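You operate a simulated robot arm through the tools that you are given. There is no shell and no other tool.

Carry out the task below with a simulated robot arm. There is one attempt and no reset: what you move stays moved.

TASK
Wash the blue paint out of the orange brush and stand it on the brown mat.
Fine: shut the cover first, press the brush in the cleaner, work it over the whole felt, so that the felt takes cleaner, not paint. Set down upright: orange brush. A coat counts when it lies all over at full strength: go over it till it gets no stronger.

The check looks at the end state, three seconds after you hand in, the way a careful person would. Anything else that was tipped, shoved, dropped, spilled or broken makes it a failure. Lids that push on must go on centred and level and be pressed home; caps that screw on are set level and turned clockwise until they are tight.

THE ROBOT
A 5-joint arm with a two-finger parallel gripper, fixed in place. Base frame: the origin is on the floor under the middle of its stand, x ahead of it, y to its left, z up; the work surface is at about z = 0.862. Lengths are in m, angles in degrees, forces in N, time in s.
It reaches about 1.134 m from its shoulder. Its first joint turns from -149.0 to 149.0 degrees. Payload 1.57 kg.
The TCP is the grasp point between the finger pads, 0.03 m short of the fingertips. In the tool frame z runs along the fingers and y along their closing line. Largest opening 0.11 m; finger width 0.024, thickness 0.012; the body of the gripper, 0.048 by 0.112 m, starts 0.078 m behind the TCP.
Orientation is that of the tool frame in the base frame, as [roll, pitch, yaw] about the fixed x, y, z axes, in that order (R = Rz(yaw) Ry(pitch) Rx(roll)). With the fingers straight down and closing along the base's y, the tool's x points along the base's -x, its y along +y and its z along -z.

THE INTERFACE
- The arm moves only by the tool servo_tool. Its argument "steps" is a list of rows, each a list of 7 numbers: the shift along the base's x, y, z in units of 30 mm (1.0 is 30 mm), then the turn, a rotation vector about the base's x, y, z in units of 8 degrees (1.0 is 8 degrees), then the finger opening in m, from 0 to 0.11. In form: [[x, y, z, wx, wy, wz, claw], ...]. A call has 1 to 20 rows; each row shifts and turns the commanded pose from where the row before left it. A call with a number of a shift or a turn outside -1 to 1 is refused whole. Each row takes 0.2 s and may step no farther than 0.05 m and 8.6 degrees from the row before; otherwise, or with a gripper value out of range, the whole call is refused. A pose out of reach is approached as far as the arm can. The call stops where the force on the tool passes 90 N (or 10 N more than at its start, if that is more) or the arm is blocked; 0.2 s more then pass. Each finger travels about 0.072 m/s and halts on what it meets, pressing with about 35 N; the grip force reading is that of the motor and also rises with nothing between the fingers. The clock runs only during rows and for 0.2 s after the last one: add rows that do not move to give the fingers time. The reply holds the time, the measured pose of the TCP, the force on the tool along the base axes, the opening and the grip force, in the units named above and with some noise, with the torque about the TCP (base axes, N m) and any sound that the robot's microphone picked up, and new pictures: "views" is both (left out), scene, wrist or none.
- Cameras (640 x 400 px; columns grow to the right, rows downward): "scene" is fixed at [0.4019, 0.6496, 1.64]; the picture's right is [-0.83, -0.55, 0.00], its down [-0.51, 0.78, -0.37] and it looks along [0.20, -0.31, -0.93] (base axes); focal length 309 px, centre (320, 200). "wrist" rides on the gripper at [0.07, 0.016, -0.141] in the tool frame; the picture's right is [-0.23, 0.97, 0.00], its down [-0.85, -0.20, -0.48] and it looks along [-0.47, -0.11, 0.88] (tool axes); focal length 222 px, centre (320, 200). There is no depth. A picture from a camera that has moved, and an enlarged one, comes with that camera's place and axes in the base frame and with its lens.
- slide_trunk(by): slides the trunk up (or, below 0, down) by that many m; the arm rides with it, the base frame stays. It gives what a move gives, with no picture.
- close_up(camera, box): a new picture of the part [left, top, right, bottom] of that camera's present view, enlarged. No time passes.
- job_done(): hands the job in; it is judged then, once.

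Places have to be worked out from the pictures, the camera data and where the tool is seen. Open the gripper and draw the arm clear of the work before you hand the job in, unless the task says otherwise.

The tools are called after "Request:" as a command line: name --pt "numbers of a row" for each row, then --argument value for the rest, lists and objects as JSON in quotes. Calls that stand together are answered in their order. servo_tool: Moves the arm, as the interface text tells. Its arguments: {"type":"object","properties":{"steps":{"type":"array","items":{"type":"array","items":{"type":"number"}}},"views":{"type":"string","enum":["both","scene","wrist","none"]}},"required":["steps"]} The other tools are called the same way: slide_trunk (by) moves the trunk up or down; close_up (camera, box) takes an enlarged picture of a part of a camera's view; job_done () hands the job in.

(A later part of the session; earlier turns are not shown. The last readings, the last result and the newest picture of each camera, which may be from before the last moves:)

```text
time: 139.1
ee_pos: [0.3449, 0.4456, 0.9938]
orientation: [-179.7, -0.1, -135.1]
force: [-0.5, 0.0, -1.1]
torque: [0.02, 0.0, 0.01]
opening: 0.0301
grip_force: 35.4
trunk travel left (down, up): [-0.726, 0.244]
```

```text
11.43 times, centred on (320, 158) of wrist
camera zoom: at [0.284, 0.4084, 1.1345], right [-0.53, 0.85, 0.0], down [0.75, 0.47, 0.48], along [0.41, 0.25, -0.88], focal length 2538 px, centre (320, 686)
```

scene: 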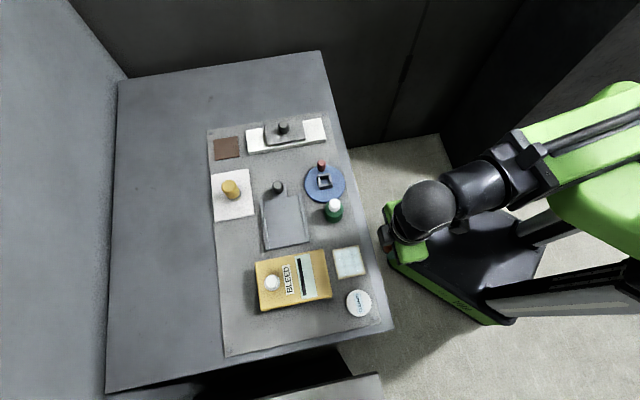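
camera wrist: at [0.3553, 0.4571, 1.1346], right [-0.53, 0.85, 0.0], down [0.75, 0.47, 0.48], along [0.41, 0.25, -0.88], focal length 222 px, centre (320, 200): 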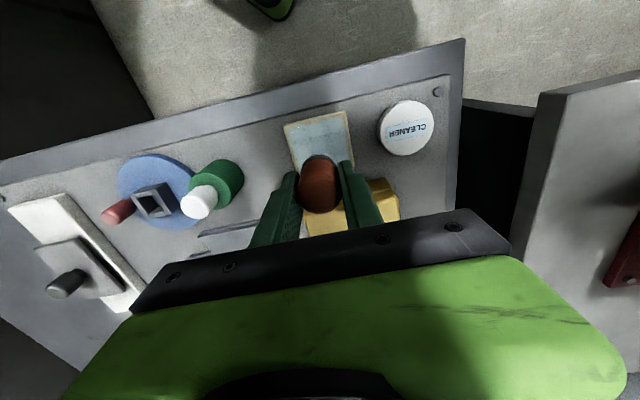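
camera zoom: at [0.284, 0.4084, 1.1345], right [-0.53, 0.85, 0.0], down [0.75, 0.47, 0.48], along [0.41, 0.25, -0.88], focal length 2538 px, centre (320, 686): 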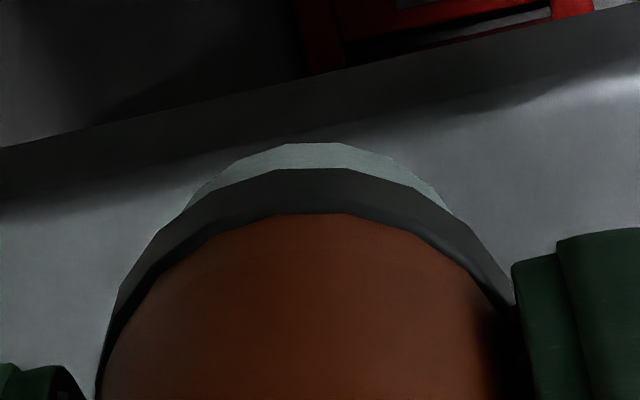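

The tip still carries cleaner after a full pass and the felt looks unchanged, which suggests it's saturated. I check the felt from the wrist camera as well, from the CLEANER side.

Request:
servo_tool --pt "0.02 0.9 0 0 0 0 0.02" --pt "0.02 0.9 0 0 0 0 0.02" --pt "0.02 0.9 0 0 0 0 0.02" --pt "0.02 0.9 0 0 0 0 0.02" --pt "0.02 0.6 0 0 0 0 0.02" --pt "0 0 0 0 0 0 0.02" --views "both"

Request:
close_up --camera "wrist" --box '[180, 100, 300, 210]'

```text
time: 140.4
ee_pos: [0.35, 0.5744, 0.9935]
orientation: [-179.7, -0.1, -135.0]
force: [-0.5, 0.5, 0.1]
torque: [0.0, 0.01, -0.02]
opening: 0.0303
grip_force: 34.9
trunk travel left (down, up): [-0.726, 0.244]
camera wrist: at [0.2884, 0.5351, 1.1345], right [-0.53, 0.85, 0.0], down [0.75, 0.47, 0.48], along [0.41, 0.25, -0.88], focal length 222 px, centre (320, 200)
```

scene: 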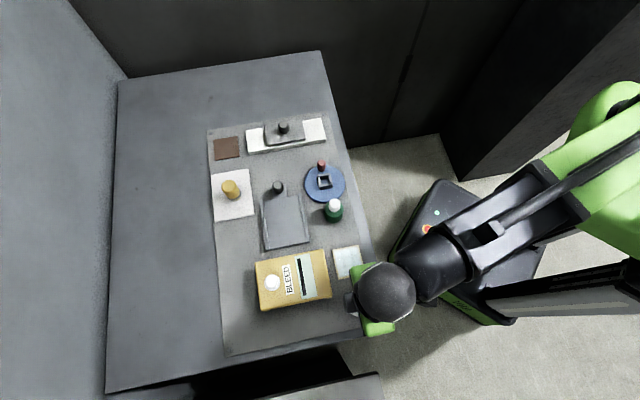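
wrist: 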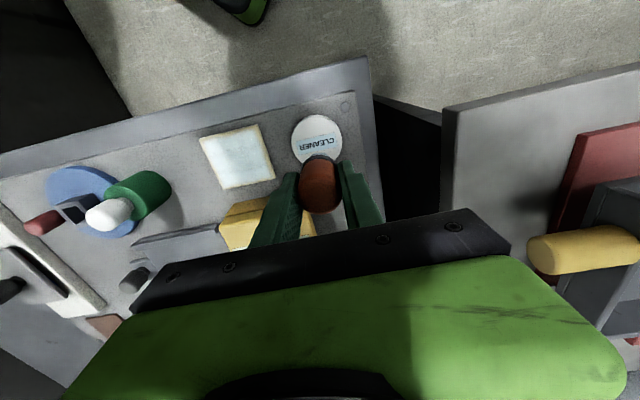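

```text
3.64 times, centred on (240, 155) of wrist
camera zoom: at [0.2884, 0.5351, 1.1345], right [-0.53, 0.85, 0.0], down [0.75, 0.47, 0.48], along [0.41, 0.25, -0.88], focal length 808 px, centre (611, 364)
```

zoom: 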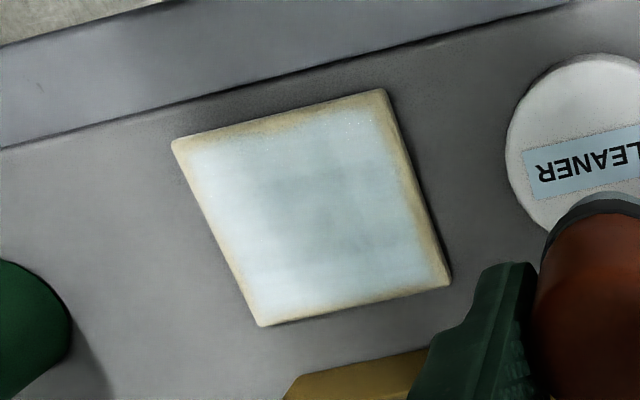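

From here the center looks slightly greyer than the edges. I reload on the disc and work the center again to see whether it changes.

Request:
servo_tool --pt "-0.05 -0.1 0 0 0 0 0.02" --pt "0 0 0 0 0 0 0.02" --views "none"

Request:
slide_trunk --by -0.062

Request:
slide_trunk --by -0.0015

Request:
slide_trunk --by -0.0008

```text
time: 141.1
ee_pos: [0.3474, 0.569, 0.9933]
orientation: [-179.8, -0.1, -135.1]
force: [-0.8, -0.1, 0.0]
torque: [-0.02, 0.0, -0.03]
opening: 0.0301
grip_force: 34.9
trunk travel left (down, up): [-0.726, 0.244]
```

```text
time: 142.1
ee_pos: [0.347, 0.569, 0.9313]
orientation: [-179.7, -0.2, -135.1]
force: [0.2, 0.0, -0.5]
torque: [0.03, 0.02, 0.02]
opening: 0.03
grip_force: 35.4
trunk travel left (down, up): [-0.664, 0.306]
```

```text
time: 142.6
ee_pos: [0.3474, 0.5685, 0.93]
orientation: [-179.8, -0.1, -135.1]
force: [0.0, 1.1, 5.3]
torque: [0.06, -0.04, -0.01]
opening: 0.0302
grip_force: 35.1
trunk travel left (down, up): [-0.663, 0.307]
```

```text
time: 143.1
ee_pos: [0.3469, 0.5693, 0.9295]
orientation: [-179.9, 0.0, -135.0]
force: [3.9, 6.3, 23.1]
torque: [0.27, -0.19, 0.01]
opening: 0.0301
grip_force: 34.9
trunk travel left (down, up): [-0.662, 0.308]
```

I dwell in the cleaner, lift, return to the felt center, and make contact again.

Request:
servo_tool --pt "0 0 0 0 0 0 0.02" --pt "0 0 0 0 0 0 0.02" --pt "0 0 0 0 0 0 0.02" --pt "0 0 0 0 0 0 0.02" --pt "0 0 0 0 0 0 0.02" --views "none"

Request:
slide_trunk --by 0.0643

Request:
servo_tool --pt "0.75 -0.828 0 0 0 0 0.02" --pt "0.75 -0.828 0 0 0 0 0.02" --pt "0.75 -0.828 0 0 0 0 0.02" --pt "0 0 0 0 0 0 0.02" --views "none"

Request:
slide_trunk --by -0.0725

Request:
slide_trunk --by -0.001

```text
time: 144.3
ee_pos: [0.3465, 0.5683, 0.9294]
orientation: [-179.8, -0.2, -135.0]
force: [3.2, 5.6, 27.3]
torque: [0.26, -0.18, 0.02]
opening: 0.0299
grip_force: 35.0
trunk travel left (down, up): [-0.662, 0.308]
```

```text
time: 145.3
ee_pos: [0.3471, 0.5692, 0.9939]
orientation: [-179.8, -0.1, -135.0]
force: [0.2, 0.6, -0.2]
torque: [-0.01, 0.0, 0.0]
opening: 0.0298
grip_force: 35.2
trunk travel left (down, up): [-0.726, 0.244]
```

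```text
time: 146.3
ee_pos: [0.4137, 0.4945, 0.9923]
orientation: [-179.8, -0.1, -135.1]
force: [0.1, -0.5, -2.2]
torque: [-0.01, 0.02, -0.01]
opening: 0.0302
grip_force: 35.1
trunk travel left (down, up): [-0.726, 0.244]
```

```text
time: 147.4
ee_pos: [0.4129, 0.4947, 0.9204]
orientation: [-179.8, -0.2, -135.0]
force: [1.4, 0.3, -0.3]
torque: [-0.03, -0.02, -0.01]
opening: 0.0302
grip_force: 35.1
trunk travel left (down, up): [-0.654, 0.316]
```

```text
time: 147.9
ee_pos: [0.4144, 0.4931, 0.92]
orientation: [-179.8, -0.1, -135.0]
force: [-0.5, -0.3, 4.4]
torque: [-0.01, 0.03, 0.02]
opening: 0.0302
grip_force: 34.8
trunk travel left (down, up): [-0.653, 0.317]
```

Contact at 4 N; I add a little pressure and scrub the center region, then sweep full-length lines.

Request:
slide_trunk --by -0.0004

Request:
servo_tool --pt "0.165 -0.165 0 0 0 0 0.02" --pt "0.165 -0.165 0 0 0 0 0.02" --pt "-0.165 0.165 0 0 0 0 0.02" --pt "-0.165 0.165 0 0 0 0 0.02" --pt "-0.165 0.165 0 0 0 0 0.02" --pt "-0.165 0.165 0 0 0 0 0.02" --pt "0.165 0.165 0 0 0 0 0.02" --pt "0.165 0.165 0 0 0 0 0.02" --pt "0.165 -0.165 0 0 0 0 0.02" --pt "0.165 -0.165 0 0 0 0 0.02" --pt "0.165 -0.165 0 0 0 0 0.02" --pt "0.165 -0.165 0 0 0 0 0.02" --pt "-0.165 0.165 0 0 0 0 0.02" --pt "-0.165 0.165 0 0 0 0 0.02" --pt "-0.165 0.165 0 0 0 0 0.02" --pt "-0.165 0.165 0 0 0 0 0.02" --pt "-0.165 -0.165 0 0 0 0 0.02" --pt "-0.165 -0.165 0 0 0 0 0.02" --pt "0.165 -0.165 0 0 0 0 0.02" --pt "0.165 -0.165 0 0 0 0 0.02" --views "none"

Request:
servo_tool --pt "0.165 -0.165 0 0 0 0 0.02" --pt "0.165 -0.165 0 0 0 0 0.02" --pt "0.165 -0.165 0 0 0 0 0.02" --pt "0.165 -0.165 0 0 0 0 0.02" --pt "-0.165 0.165 0 0 0 0 0.02" --pt "-0.165 0.165 0 0 0 0 0.02" --pt "-0.165 0.165 0 0 0 0 0.02" --pt "-0.165 0.165 0 0 0 0 0.02" --pt "-0.165 0.165 0 0 0 0 0.02" --pt "-0.165 0.165 0 0 0 0 0.02" --pt "-0.165 0.165 0 0 0 0 0.02" --pt "-0.165 0.165 0 0 0 0 0.02" --pt "0.165 0.165 0 0 0 0 0.02" --pt "0.165 0.165 0 0 0 0 0.02" --pt "0.165 -0.165 0 0 0 0 0.02" --pt "0.165 -0.165 0 0 0 0 0.02" --pt "0.165 -0.165 0 0 0 0 0.02" --pt "0.165 -0.165 0 0 0 0 0.02" --views "none"

Request:
slide_trunk --by 0.0739

Request:
servo_tool --pt "-0.8 -0.8 0 0 0 0 0.02" --pt "-0.8 -0.8 0 0 0 0 0.02" --pt "-0.8 -0.8 0 0 0 0 0.02" --pt "0 0 0 0 0 0 0.02" --views "none"

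Request:
close_up --camera "scene" --box '[334, 244, 366, 280]'

Request:
close_up --camera "wrist" --box '[295, 140, 345, 175]'

```text
time: 148.4
ee_pos: [0.4136, 0.4952, 0.9193]
orientation: [-179.7, -0.1, -135.1]
force: [1.6, 3.0, 13.1]
torque: [0.11, 0.07, -0.02]
opening: 0.0302
grip_force: 34.7
trunk travel left (down, up): [-0.652, 0.318]
```

```text
time: 152.6
ee_pos: [0.413, 0.4938, 0.9203]
orientation: [-179.9, -0.1, -135.1]
force: [-4.4, 3.8, 9.0]
torque: [0.13, 0.34, -0.02]
opening: 0.0303
grip_force: 35.5
trunk travel left (down, up): [-0.652, 0.318]
```

```text
time: 156.4
ee_pos: [0.4239, 0.5034, 0.9197]
orientation: [-179.8, -0.1, -134.9]
force: [-2.8, 2.5, 7.1]
torque: [0.14, 0.18, -0.05]
opening: 0.0299
grip_force: 34.9
trunk travel left (down, up): [-0.652, 0.318]
```

```text
time: 157.6
ee_pos: [0.424, 0.5041, 0.9939]
orientation: [-179.9, 0.0, -134.9]
force: [0.6, -0.6, -0.7]
torque: [-0.02, 0.03, 0.03]
opening: 0.0299
grip_force: 34.6
trunk travel left (down, up): [-0.726, 0.244]
```

```text
time: 158.6
ee_pos: [0.352, 0.4328, 0.9943]
orientation: [-179.8, -0.2, -135.0]
force: [1.4, 0.2, 0.2]
torque: [0.01, 0.0, 0.02]
opening: 0.0302
grip_force: 34.7
trunk travel left (down, up): [-0.726, 0.244]
```

```text
11.11 times, centred on (350, 262) of scene
camera zoom: at [0.4019, 0.6496, 1.64], right [-0.83, -0.55, 0.0], down [-0.51, 0.78, -0.37], along [0.2, -0.31, -0.93], focal length 3431 px, centre (-13, -489)
```

zoom: 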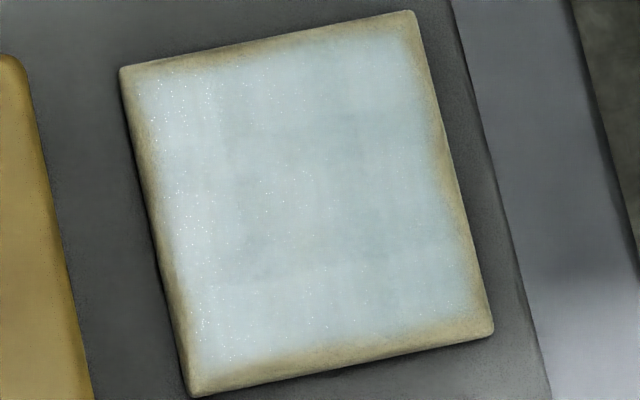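

```text
11.43 times, centred on (320, 158) of wrist
camera zoom: at [0.2914, 0.3952, 1.1345], right [-0.53, 0.85, 0.0], down [0.75, 0.47, 0.48], along [0.41, 0.25, -0.88], focal length 2538 px, centre (320, 686)
```

zoom: 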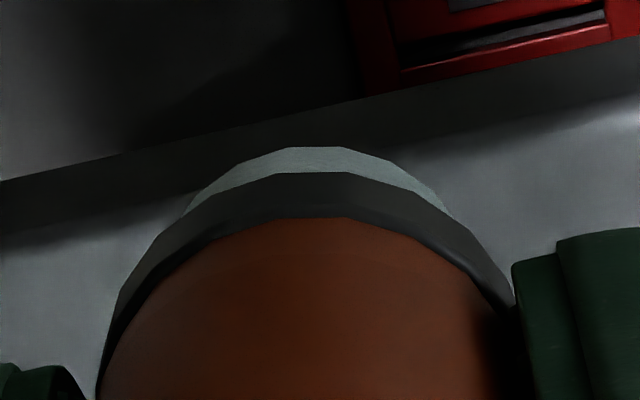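

Nothing changes with further passes, so the coat is at full strength (the thin soft rim is the same on all sides and unaffected by the edge passes). The tip is clean with no blue. I raise and carry the brush toward the brown mat at about (0.885, 0.41).

Request:
slide_trunk --by 0.09

Request:
servo_tool --pt "0.93 -0.04 0 0 0 0 0.02" --pt "0.93 -0.04 0 0 0 0 0.02" --pt "0.93 -0.04 0 0 0 0 0.02" --pt "0.93 -0.04 0 0 0 0 0.02" --pt "0.93 -0.04 0 0 0 0 0.02" --pt "0.93 -0.04 0 0 0 0 0.02" --pt "0.93 -0.04 0 0 0 0 0.02" --pt "0.93 -0.04 0 0 0 0 0.02" --pt "0.93 -0.04 0 0 0 0 0.02" --pt "0.93 -0.04 0 0 0 0 0.02" --pt "0.93 -0.04 0 0 0 0 0.02" --pt "0.93 -0.04 0 0 0 0 0.02" --pt "0.93 -0.04 0 0 0 0 0.02" --pt "0.93 -0.04 0 0 0 0 0.02" --pt "0.93 -0.04 0 0 0 0 0.02" --pt "0.93 -0.04 0 0 0 0 0.02" --pt "0.93 -0.04 0 0 0 0 0.02" --pt "0.93 -0.04 0 0 0 0 0.02" --pt "0 0 0 0 0 0 0.02" --views "both"

Request:
close_up --camera "wrist" --box '[220, 60, 420, 240]'

```text
time: 159.8
ee_pos: [0.3523, 0.4332, 1.084]
orientation: [-179.8, -0.1, -135.0]
force: [0.9, 0.2, -1.6]
torque: [-0.03, 0.01, 0.03]
opening: 0.0302
grip_force: 34.7
trunk travel left (down, up): [-0.816, 0.154]
```

```text
time: 163.8
ee_pos: [0.8479, 0.4095, 1.0843]
orientation: [-179.7, 0.0, -135.0]
force: [-0.2, 0.3, -0.7]
torque: [0.01, -0.02, 0.0]
opening: 0.0301
grip_force: 34.7
out of reach, approached as far as the arm can: row 18
trunk travel left (down, up): [-0.816, 0.154]
camera wrist: at [0.7866, 0.3717, 1.2243], right [-0.53, 0.85, 0.0], down [0.74, 0.47, 0.48], along [0.41, 0.25, -0.88], focal length 222 px, centre (320, 200)
```

scene: 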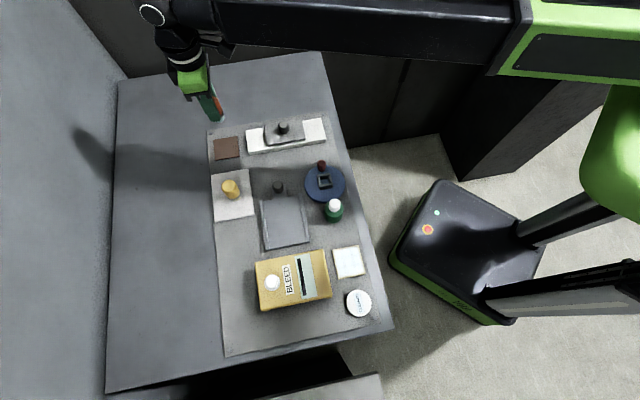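
wrist: 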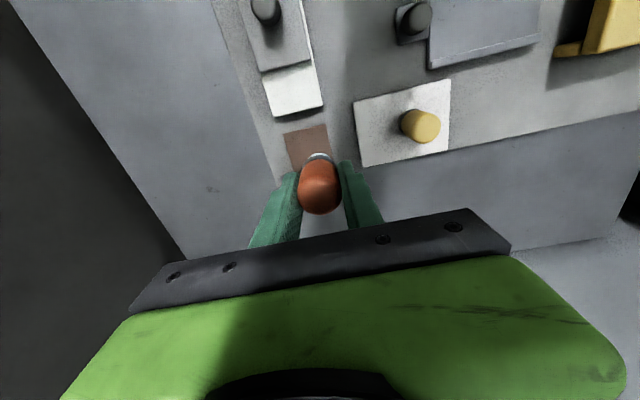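

```text
2.22 times, centred on (320, 150) of wrist
camera zoom: at [0.7866, 0.3717, 1.2243], right [-0.53, 0.85, 0.0], down [0.74, 0.47, 0.48], along [0.41, 0.25, -0.88], focal length 494 px, centre (320, 311)
```

zoom: 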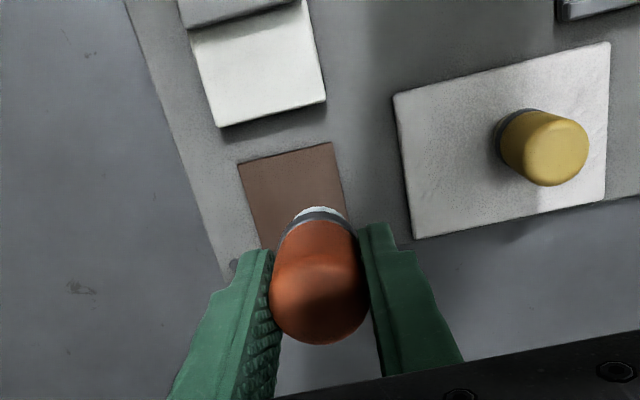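

The tip looks clean. The mat center at about (0.877, 0.406) is just beyond the arm's reach with the tool vertical (limit ≈ 0.942 m radius). I'll set the brush upright back on the tray and regrip it with the tool tilted outward about the finger axis. That gains reach while keeping the brush vertical.

Request:
servo_tool --pt "-0.9625 0.335 0 0 0 0 0.02" --pt "-0.9625 0.335 0 0 0 0 0.02" --pt "-0.9625 0.335 0 0 0 0 0.02" --pt "-0.9625 0.335 0 0 0 0 0.02" --pt "-0.9625 0.335 0 0 0 0 0.02" --pt "-0.9625 0.335 0 0 0 0 0.02" --pt "-0.9625 0.335 0 0 0 0 0.02" --pt "-0.9625 0.335 0 0 0 0 0.02" --pt "0 0 0 0 0 0 0.02" --views "both"

Request:
close_up --camera "wrist" --box '[220, 60, 420, 240]'

```text
time: 165.8
ee_pos: [0.6158, 0.4875, 1.0834]
orientation: [-179.8, -0.3, -135.0]
force: [1.0, -0.2, -1.0]
torque: [-0.01, 0.02, -0.01]
opening: 0.0301
grip_force: 35.2
trunk travel left (down, up): [-0.816, 0.154]
camera wrist: at [0.5568, 0.4506, 1.2245], right [-0.53, 0.85, 0.0], down [0.75, 0.47, 0.48], along [0.41, 0.25, -0.88], focal length 222 px, centre (320, 200)
```

scene: 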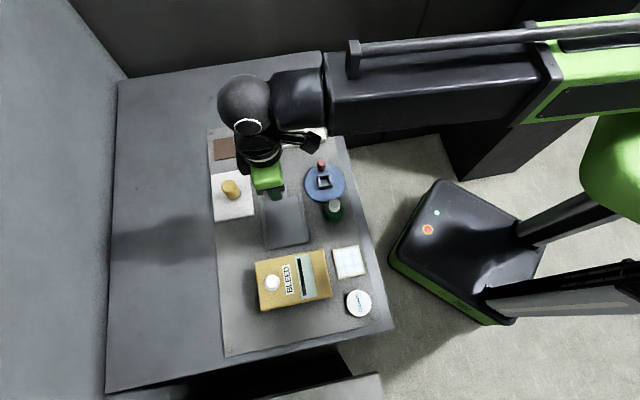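
wrist: 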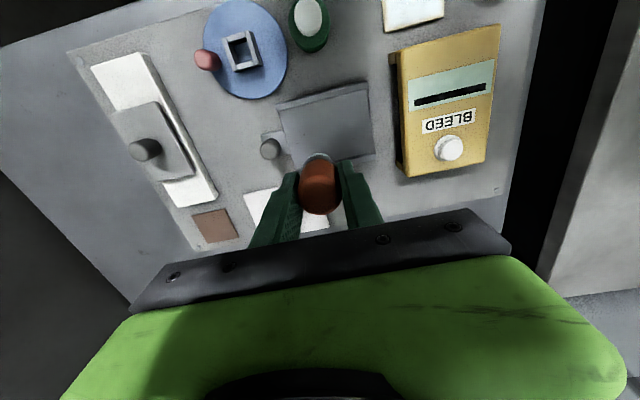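

```text
2.22 times, centred on (320, 150) of wrist
camera zoom: at [0.5568, 0.4506, 1.2245], right [-0.53, 0.85, 0.0], down [0.75, 0.47, 0.48], along [0.41, 0.25, -0.88], focal length 494 px, centre (320, 311)
```

zoom: 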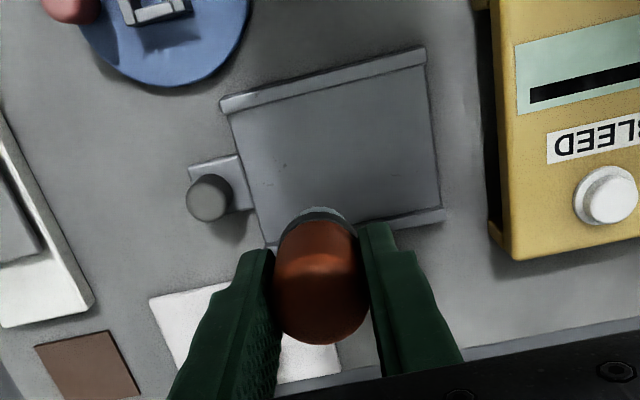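

I shift slightly away from the tray's knob and lower the brush onto the tray.

Request:
servo_tool --pt "-0.227 0.233 0 0 0 0 0.02" --pt "0 0 0 0 0 0 0.02" --views "none"

Request:
slide_trunk --by -0.153

Request:
slide_trunk --by -0.004

Request:
slide_trunk --by -0.002

```text
time: 166.4
ee_pos: [0.6097, 0.495, 1.0832]
orientation: [-179.8, -0.1, -135.0]
force: [0.1, 0.8, 0.4]
torque: [0.01, 0.0, 0.0]
opening: 0.0297
grip_force: 34.8
trunk travel left (down, up): [-0.816, 0.154]
```

```text
time: 168.2
ee_pos: [0.6102, 0.4943, 0.9311]
orientation: [-179.9, -0.2, -135.1]
force: [0.7, 0.7, -0.1]
torque: [0.03, 0.01, 0.0]
opening: 0.0301
grip_force: 35.3
trunk travel left (down, up): [-0.663, 0.307]
```

```text
time: 168.7
ee_pos: [0.6095, 0.4943, 0.9265]
orientation: [-179.8, -0.1, -135.0]
force: [0.0, 0.4, -0.2]
torque: [0.02, 0.0, -0.01]
opening: 0.0303
grip_force: 35.0
trunk travel left (down, up): [-0.659, 0.311]
```

```text
time: 169.2
ee_pos: [0.6101, 0.4947, 0.9252]
orientation: [-179.7, -0.1, -135.0]
force: [0.0, -0.4, 0.2]
torque: [-0.02, -0.01, 0.06]
opening: 0.0303
grip_force: 34.3
trunk travel left (down, up): [-0.657, 0.313]
```

No contact yet; I continue in 1–1.5 mm steps.

Request:
slide_trunk --by -0.0015

Request:
slide_trunk --by -0.001

Request:
slide_trunk --by -0.001

```text
time: 169.8
ee_pos: [0.6098, 0.4943, 0.9246]
orientation: [-179.8, 0.0, -135.0]
force: [3.9, 3.0, 13.9]
torque: [0.15, -0.11, -0.01]
opening: 0.0303
grip_force: 35.0
trunk travel left (down, up): [-0.656, 0.314]
```

```text
time: 170.3
ee_pos: [0.6095, 0.4929, 0.9236]
orientation: [-179.8, 0.1, -135.0]
force: [8.9, 7.1, 32.2]
torque: [0.39, -0.33, -0.03]
opening: 0.0303
grip_force: 35.1
trunk travel left (down, up): [-0.655, 0.315]
```

```text
time: 170.8
ee_pos: [0.6103, 0.4932, 0.9238]
orientation: [-179.8, 0.0, -135.0]
force: [12.0, 9.9, 47.8]
torque: [0.3, -0.3, 0.0]
opening: 0.0302
grip_force: 34.5
trunk travel left (down, up): [-0.654, 0.316]
```

Firm contact at trunk 0.656. I back off to light contact and open the fingers.

Request:
slide_trunk --by 0.002

Request:
servo_tool --pt "0 0 0 0 0 0 0.035" --pt "0 0 0 0 0 0 0.05" --pt "0 0 0 0 0 0 0.05" --views "both"

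Request:
close_up --camera "wrist" --box '[240, 110, 400, 230]'

Request:
close_up --camera "scene" --box '[230, 150, 340, 260]'

```text
time: 171.3
ee_pos: [0.6097, 0.4925, 0.9234]
orientation: [-179.8, -0.2, -135.0]
force: [0.5, 0.4, 14.8]
torque: [-0.04, 0.1, -0.02]
opening: 0.0301
grip_force: 34.7
trunk travel left (down, up): [-0.656, 0.314]
```

```text
time: 172.1
ee_pos: [0.6094, 0.4943, 0.9224]
orientation: [-179.8, -0.2, -135.1]
force: [-0.3, -0.1, 0.3]
torque: [-0.03, -0.02, 0.03]
opening: 0.05
grip_force: 0.0
trunk travel left (down, up): [-0.656, 0.314]
camera wrist: at [0.5497, 0.4569, 1.064], right [-0.53, 0.85, 0.0], down [0.75, 0.47, 0.48], along [0.41, 0.25, -0.88], focal length 222 px, centre (320, 200)
```

scene: 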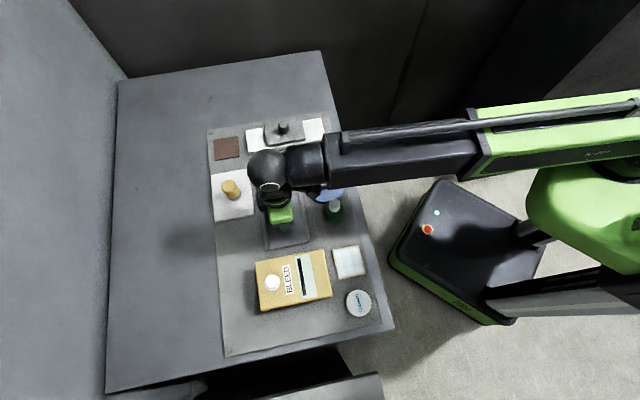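
wrist: 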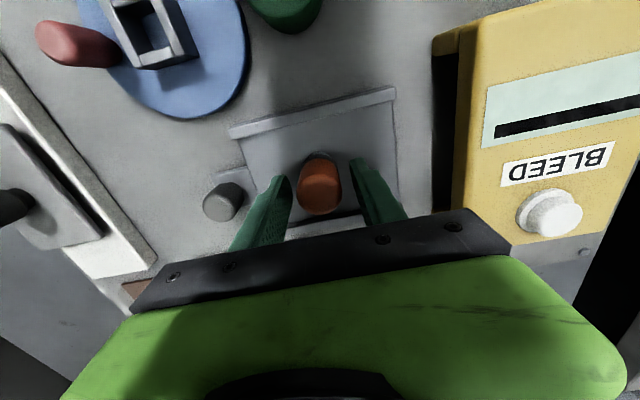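

```text
3.33 times, centred on (320, 170) of wrist
camera zoom: at [0.5497, 0.4569, 1.064], right [-0.53, 0.85, 0.0], down [0.75, 0.47, 0.48], along [0.41, 0.25, -0.88], focal length 740 px, centre (320, 300)
```

zoom: 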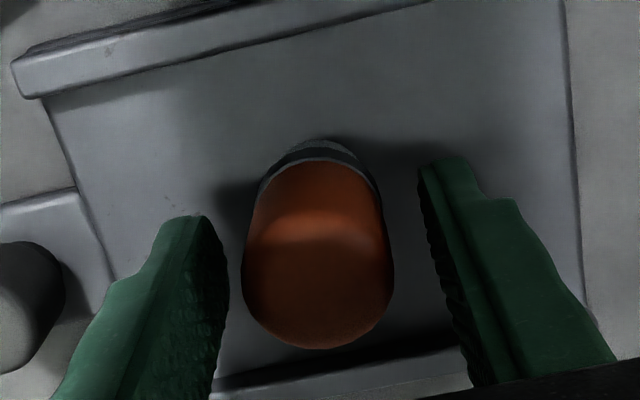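

```text
3.64 times, centred on (285, 205) of scene
camera zoom: at [0.4019, 0.6496, 1.64], right [-0.83, -0.55, 0.0], down [-0.51, 0.78, -0.37], along [0.2, -0.31, -0.93], focal length 1123 px, centre (447, 182)
```

zoom: 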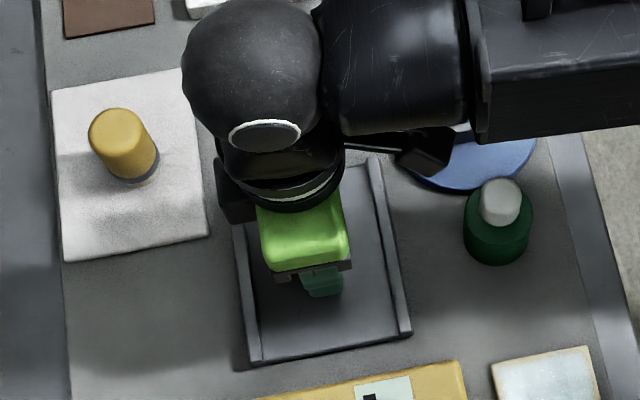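

The brush stands upright on the tray. Now I tilt the tool 16° outward about the finger-closing axis, with the fingers open around it, and shift 3 mm to center on it.

Request:
servo_tool --pt "-0.035 -0.035 0 0.3536 -0.3536 0 0.05" --pt "-0.035 -0.035 0 0.3536 -0.3536 0 0.05" --pt "0 0 0 0.3536 -0.3536 0 0.05" --pt "0 0 0 0.3536 -0.3536 0 0.05" --pt "0 0 0 0 0 0 0.05" --views "wrist"

Request:
close_up --camera "wrist" --box '[240, 110, 400, 230]'

```text
time: 173.3
ee_pos: [0.6084, 0.4917, 0.9318]
orientation: [-179.8, 15.9, -135.0]
force: [0.3, 0.3, 0.1]
torque: [-0.03, 0.0, -0.01]
opening: 0.05
grip_force: 0.3
out of reach, approached as far as the arm can: row 3, 4
trunk travel left (down, up): [-0.656, 0.314]
camera wrist: at [0.522, 0.4287, 1.0485], right [-0.53, 0.84, 0.06], down [0.63, 0.35, 0.69], along [0.57, 0.41, -0.72], focal length 222 px, centre (320, 200)
```

wrist: 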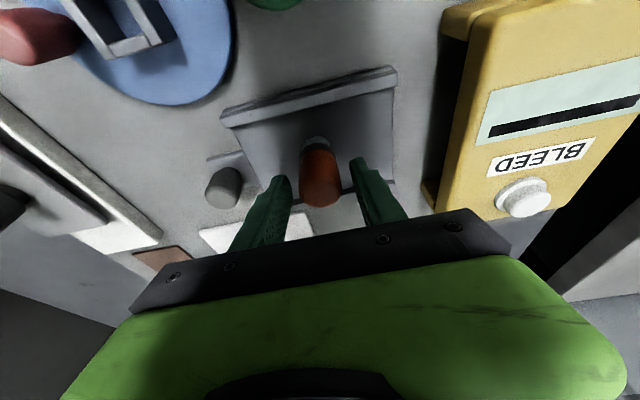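

```text
3.33 times, centred on (320, 170) of wrist
camera zoom: at [0.522, 0.4287, 1.0485], right [-0.53, 0.84, 0.06], down [0.63, 0.35, 0.69], along [0.57, 0.41, -0.72], focal length 740 px, centre (320, 300)
```

zoom: 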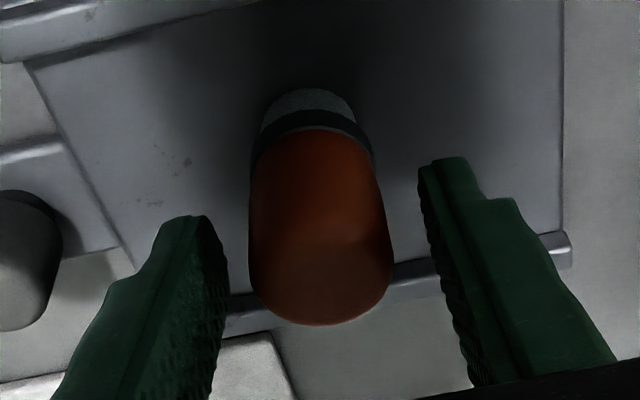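

From here the felt tip is visibly free of blue. I lower ~8 mm so that the TCP is back on the handle, then grip.

Request:
slide_trunk --by -0.008

Request:
servo_tool --pt "0 0 0 0 0 0 0.04" --pt "0 0 0 0 0 0 0.03" --pt "0 0 0 0 0 0 0.02" --pt "0 0 0 0 0 0 0.02" --views "none"

Request:
close_up --camera "wrist" --box '[240, 110, 400, 230]'

```text
time: 173.9
ee_pos: [0.6076, 0.4916, 0.9253]
orientation: [-179.8, 15.9, -135.0]
force: [0.2, 0.4, 0.1]
torque: [-0.01, 0.0, -0.01]
opening: 0.0501
grip_force: 0.1
trunk travel left (down, up): [-0.648, 0.322]
```

```text
time: 174.9
ee_pos: [0.6072, 0.4918, 0.924]
orientation: [-179.8, 15.9, -134.9]
force: [-0.6, 0.4, 0.8]
torque: [0.03, 0.0, -0.03]
opening: 0.0302
grip_force: 34.5
trunk travel left (down, up): [-0.648, 0.322]
```

```text
3.33 times, centred on (320, 170) of wrist
camera zoom: at [0.5219, 0.4288, 1.0406], right [-0.53, 0.84, 0.06], down [0.63, 0.35, 0.69], along [0.57, 0.41, -0.72], focal length 740 px, centre (320, 300)
```

zoom: 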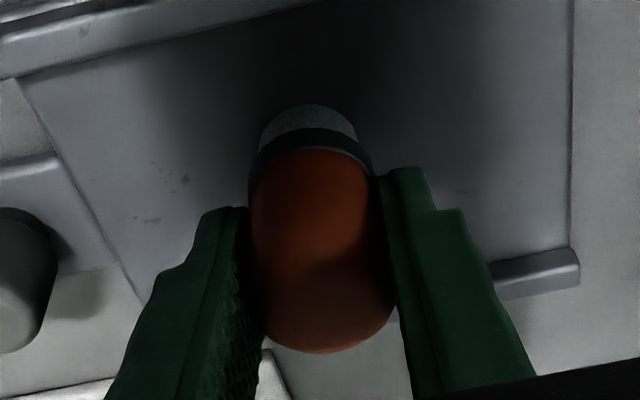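

Gripped. I lift and carry it to above the brown mat.

Request:
slide_trunk --by 0.11

Request:
servo_tool --pt "0.9 -0.286 0 0 0 0 0.02" --pt "0.9 -0.286 0 0 0 0 0.02" --pt "0.9 -0.286 0 0 0 0 0.02" --pt "0.9 -0.286 0 0 0 0 0.02" --pt "0.9 -0.286 0 0 0 0 0.02" --pt "0.9 -0.286 0 0 0 0 0.02" --pt "0.9 -0.286 0 0 0 0 0.02" --pt "0.9 -0.286 0 0 0 0 0.02" --pt "0.9 -0.286 0 0 0 0 0.02" --pt "0.9 -0.286 0 0 0 0 0.02" --pt "0 0 0 0 0 0 0.02" --views "both"

Request:
close_up --camera "wrist" --box '[220, 60, 420, 240]'

Request:
close_up --camera "scene" --box '[150, 70, 290, 210]'

```text
time: 176.3
ee_pos: [0.6089, 0.4914, 1.0333]
orientation: [-179.8, 16.0, -134.9]
force: [0.1, -0.1, -0.3]
torque: [0.0, 0.02, 0.01]
opening: 0.0303
grip_force: 34.8
trunk travel left (down, up): [-0.758, 0.212]
```

```text
time: 178.7
ee_pos: [0.88, 0.4061, 1.0331]
orientation: [-179.8, 15.9, -135.0]
force: [0.2, -0.2, -0.3]
torque: [-0.01, -0.02, 0.0]
opening: 0.0304
grip_force: 35.2
trunk travel left (down, up): [-0.758, 0.212]
camera wrist: at [0.7928, 0.3425, 1.1506], right [-0.53, 0.84, 0.06], down [0.63, 0.35, 0.69], along [0.57, 0.41, -0.72], focal length 222 px, centre (320, 200)
```

scene: 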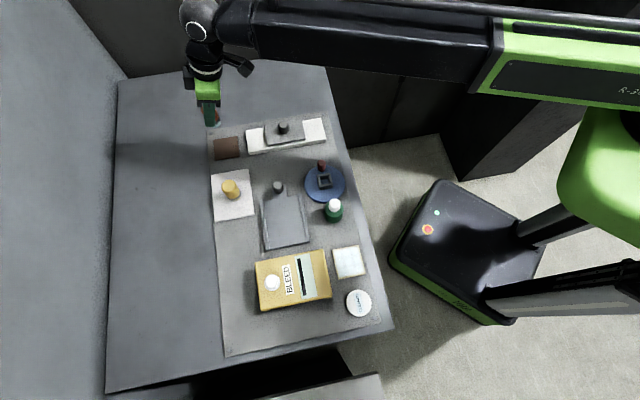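
wrist: 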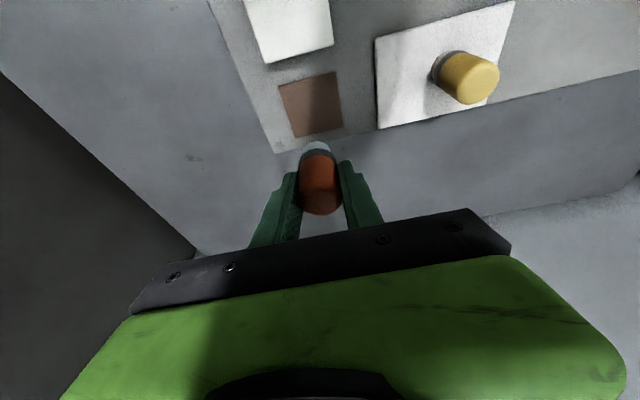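

```text
2.22 times, centred on (320, 150) of wrist
camera zoom: at [0.7928, 0.3425, 1.1506], right [-0.53, 0.84, 0.06], down [0.63, 0.35, 0.69], along [0.57, 0.41, -0.72], focal length 494 px, centre (320, 311)
```

zoom: 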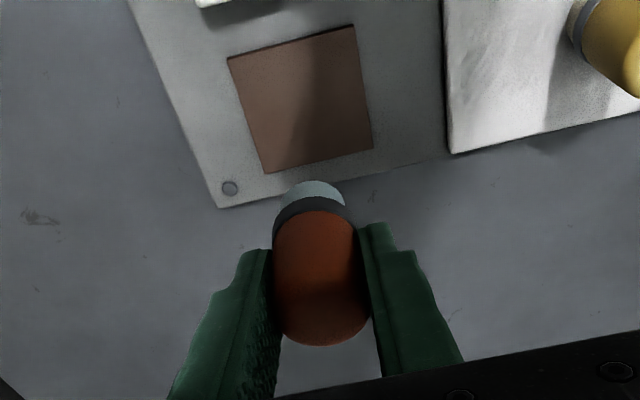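

```text
2.86 times, centred on (220, 140) of scene
camera zoom: at [0.4019, 0.6496, 1.64], right [-0.83, -0.55, 0.0], down [-0.51, 0.78, -0.37], along [0.2, -0.31, -0.93], focal length 882 px, centre (606, 371)
```

zoom: 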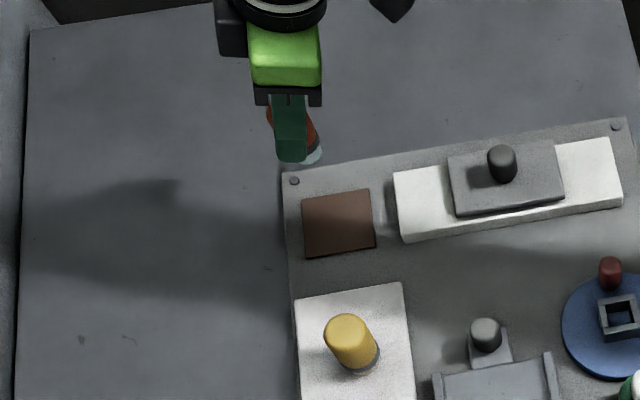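

The tool reached the mat with the brush vertical and the tip near the tool point. The mat center is only (+3, +3) mm off, so I correct and lower most of the way.

Request:
servo_tool --pt "0.097 0.1 0 0 0 0 0.02" --pt "0 0 0 0 0 0 0.02" --views "none"

Request:
slide_trunk --by -0.095

Request:
servo_tool --pt "0 0 0 0 0 0 0.02" --views "both"

Request:
close_up --camera "wrist" --box '[220, 60, 420, 240]'

Request:
close_up --camera "scene" --box '[180, 90, 280, 190]'

```text
time: 179.3
ee_pos: [0.8811, 0.408, 1.0336]
orientation: [-179.9, 15.8, -135.0]
force: [-0.6, 0.3, 0.4]
torque: [0.0, 0.0, 0.0]
opening: 0.0299
grip_force: 34.8
trunk travel left (down, up): [-0.758, 0.212]
```

```text
time: 180.6
ee_pos: [0.8815, 0.4084, 0.939]
orientation: [-179.8, 15.8, -135.0]
force: [-0.5, 0.7, 0.3]
torque: [-0.02, -0.02, -0.01]
opening: 0.0299
grip_force: 35.1
trunk travel left (down, up): [-0.663, 0.307]
```

```text
time: 181.0
ee_pos: [0.8812, 0.409, 0.939]
orientation: [-179.7, 15.8, -135.0]
force: [0.3, 0.3, 0.3]
torque: [0.0, -0.01, -0.04]
opening: 0.0299
grip_force: 34.8
trunk travel left (down, up): [-0.663, 0.307]
camera wrist: at [0.7952, 0.3457, 1.0555], right [-0.53, 0.84, 0.06], down [0.63, 0.35, 0.69], along [0.56, 0.41, -0.72], focal length 222 px, centre (320, 200)
```

scene: 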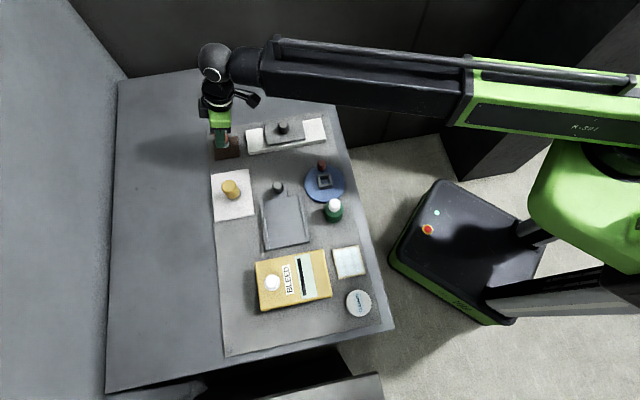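
wrist: 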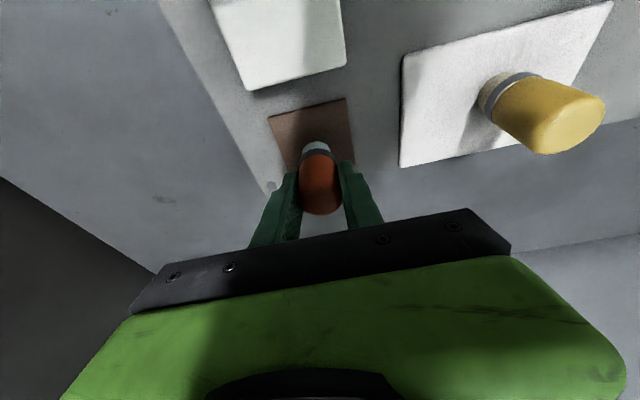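

```text
2.22 times, centred on (320, 150) of wrist
camera zoom: at [0.7952, 0.3457, 1.0555], right [-0.53, 0.84, 0.06], down [0.63, 0.35, 0.69], along [0.56, 0.41, -0.72], focal length 494 px, centre (320, 311)
```

zoom: 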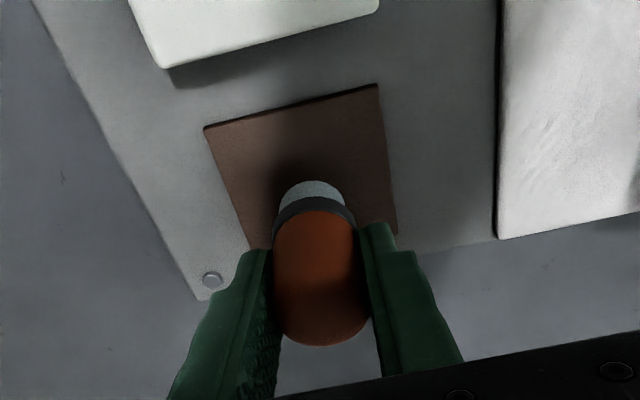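

```text
4.00 times, centred on (230, 140) of scene
camera zoom: at [0.4019, 0.6496, 1.64], right [-0.83, -0.55, 0.0], down [-0.51, 0.78, -0.37], along [0.2, -0.31, -0.93], focal length 1235 px, centre (680, 440)
```

zoom: 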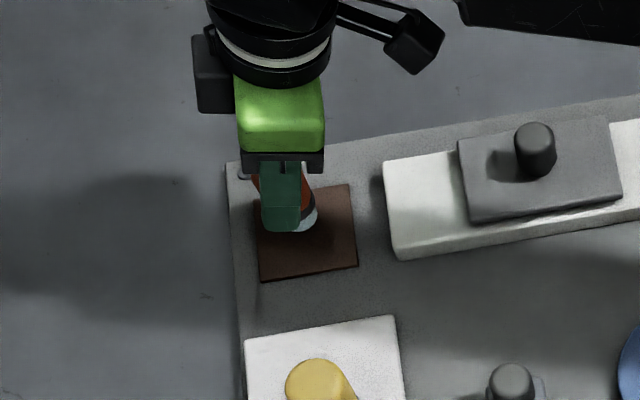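

The tip is within a few mm of the mat's center. I lower to contact in steps.

Request:
slide_trunk --by -0.016

Request:
slide_trunk --by -0.002

Request:
slide_trunk --by -0.0015

```text
time: 181.6
ee_pos: [0.8809, 0.4082, 0.9233]
orientation: [-179.8, 15.8, -135.0]
force: [0.0, 0.1, -1.0]
torque: [0.01, 0.0, 0.0]
opening: 0.0301
grip_force: 34.8
trunk travel left (down, up): [-0.647, 0.323]
```

```text
time: 182.1
ee_pos: [0.8822, 0.4093, 0.9205]
orientation: [-179.8, 15.9, -135.0]
force: [0.7, -1.1, -0.9]
torque: [0.04, -0.02, -0.02]
opening: 0.0298
grip_force: 34.7
trunk travel left (down, up): [-0.645, 0.325]
```

```text
time: 182.6
ee_pos: [0.8812, 0.4077, 0.9185]
orientation: [-179.7, 15.8, -135.0]
force: [0.2, 0.1, 0.1]
torque: [0.01, 0.0, -0.01]
opening: 0.0301
grip_force: 35.3
trunk travel left (down, up): [-0.643, 0.327]
```

Not touching yet; I continue with 1 mm steps.

Request:
slide_trunk --by -0.001

Request:
slide_trunk --by -0.001

Request:
close_up --camera "wrist" --box '[240, 100, 400, 220]'

```text
time: 183.1
ee_pos: [0.8819, 0.4079, 0.9185]
orientation: [-179.8, 15.8, -135.0]
force: [-0.4, 0.8, -0.4]
torque: [-0.03, 0.02, -0.01]
opening: 0.03
grip_force: 35.5
trunk travel left (down, up): [-0.642, 0.328]
```

```text
time: 183.7
ee_pos: [0.8816, 0.408, 0.918]
orientation: [-179.8, 15.9, -135.0]
force: [1.7, 0.8, 6.1]
torque: [0.12, -0.07, 0.0]
opening: 0.0302
grip_force: 35.0
trunk travel left (down, up): [-0.641, 0.329]
```

```text
3.33 times, centred on (320, 160) of wrist
camera zoom: at [0.795, 0.3456, 1.0345], right [-0.53, 0.84, 0.06], down [0.63, 0.35, 0.69], along [0.57, 0.41, -0.72], focal length 740 px, centre (320, 333)
```

zoom: 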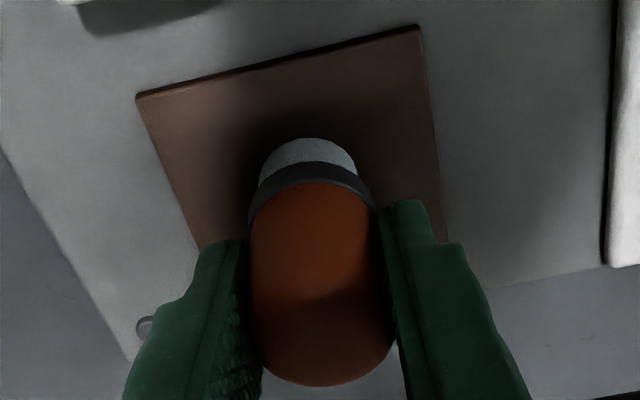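

Touching with 6 N, tip flush near the mat center. I open the fingers gently.

Request:
servo_tool --pt "0 0 0 0 0 0 0.034" --pt "0 0 0 0 0 0 0.04" --pt "0 0 0 0 0 0 0.055" --pt "0 0 0 0 0 0 0.06" --pt "0 0 0 0 0 0 0.06" --views "wrist"

Request:
close_up --camera "wrist" --box '[240, 100, 400, 220]'

```text
time: 184.8
ee_pos: [0.8822, 0.4088, 0.9169]
orientation: [-179.8, 15.8, -135.0]
force: [0.6, -0.6, 0.1]
torque: [0.03, 0.0, -0.03]
opening: 0.0597
grip_force: 0.0
trunk travel left (down, up): [-0.641, 0.329]
camera wrist: at [0.7952, 0.3457, 1.034], right [-0.53, 0.84, 0.06], down [0.63, 0.35, 0.69], along [0.56, 0.41, -0.72], focal length 222 px, centre (320, 200)
```

wrist: 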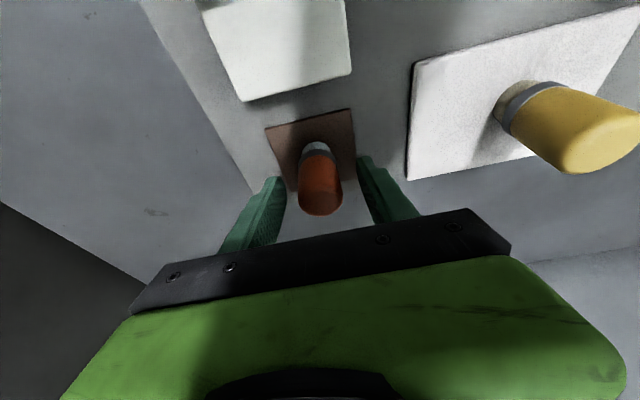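

```text
3.33 times, centred on (320, 160) of wrist
camera zoom: at [0.7952, 0.3457, 1.034], right [-0.53, 0.84, 0.06], down [0.63, 0.35, 0.69], along [0.56, 0.41, -0.72], focal length 740 px, centre (320, 333)
```

zoom: 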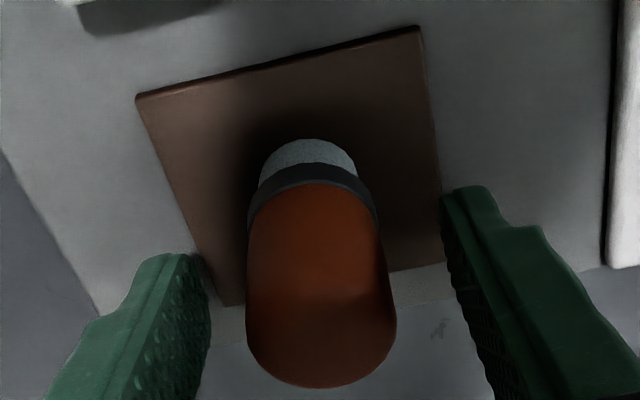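

The brush stands by itself at the mat's center. I raise the arm straight up and away.

Request:
slide_trunk --by 0.12

Request:
servo_tool --pt "-0.9 0 0 0 0 0 0.06" --pt "-0.9 0 0 0 0 0 0.06" --pt "-0.9 0 0 0 0 0 0.06" --pt "-0.9 0 0 0 0 0 0.06" --pt "-0.9 0 0 -0.3536 0.3536 0 0.06" --pt "-0.9 0 0 -0.3536 0.3536 0 0.06" --pt "-0.9 0 0 -0.3536 0.3536 0 0.06" --pt "-0.9 0 0 -0.3536 0.3536 0 0.06" --pt "0 0 0 0 0 0 0.06" --views "both"

Request:
close_up --camera "scene" --box '[190, 110, 270, 220]'

Request:
close_up --camera "wrist" --box '[180, 60, 460, 240]'

```text
time: 186.3
ee_pos: [0.8812, 0.4089, 1.0373]
orientation: [-179.9, 15.8, -135.0]
force: [0.0, -0.7, 0.6]
torque: [-0.02, 0.01, 0.01]
opening: 0.0598
grip_force: 0.2
trunk travel left (down, up): [-0.761, 0.209]
```

```text
time: 188.3
ee_pos: [0.6665, 0.4115, 1.0286]
orientation: [-179.8, -0.3, -135.0]
force: [0.0, -0.1, -0.3]
torque: [-0.02, 0.0, -0.01]
opening: 0.0598
grip_force: 0.0
out of reach, approached as far as the arm can: row 5, 7
trunk travel left (down, up): [-0.761, 0.209]
camera wrist: at [0.6061, 0.3737, 1.1697], right [-0.53, 0.85, 0.0], down [0.75, 0.47, 0.48], along [0.41, 0.25, -0.88], focal length 222 px, centre (320, 200)
```

scene: 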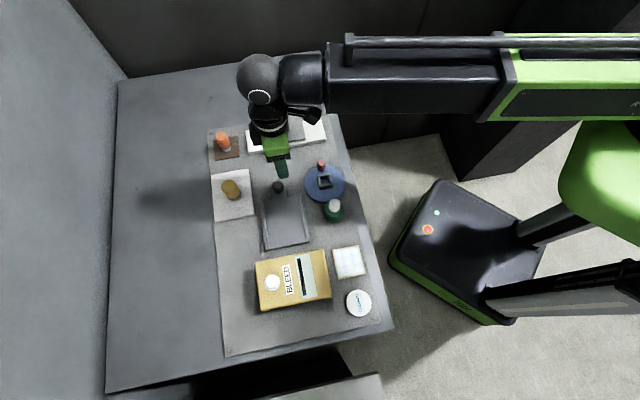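
wrist: 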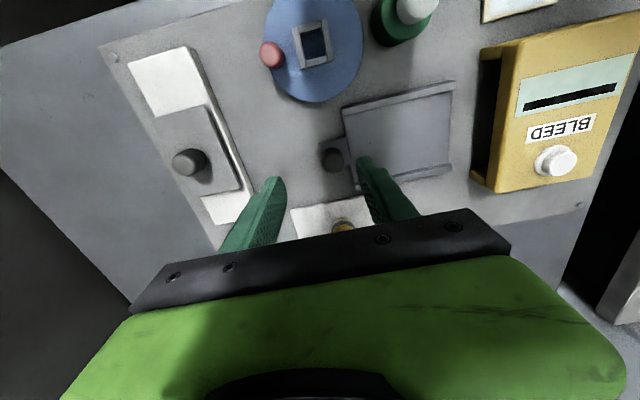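

```text
3.64 times, centred on (230, 165) of scene
camera zoom: at [0.4019, 0.6496, 1.64], right [-0.83, -0.55, 0.0], down [-0.51, 0.78, -0.37], along [0.2, -0.31, -0.93], focal length 1123 px, centre (647, 327)
```

zoom: 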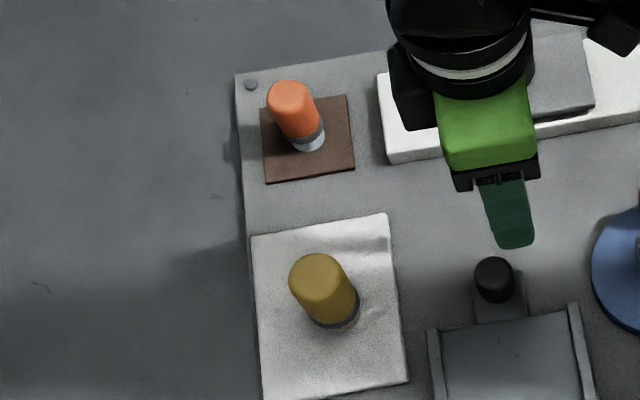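

```text
2.22 times, centred on (320, 150) of wrist
camera zoom: at [0.6061, 0.3737, 1.1697], right [-0.53, 0.85, 0.0], down [0.75, 0.47, 0.48], along [0.41, 0.25, -0.88], focal length 494 px, centre (320, 311)
```

zoom: 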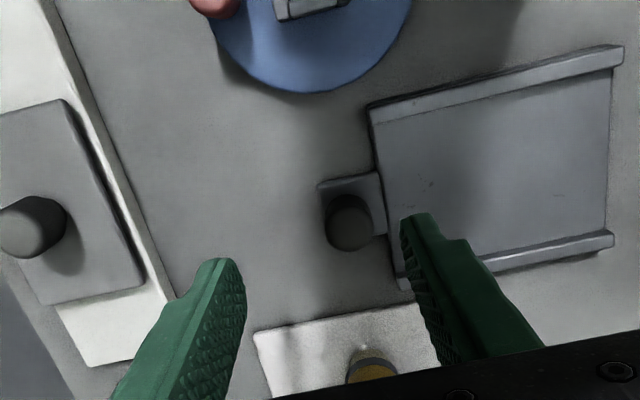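

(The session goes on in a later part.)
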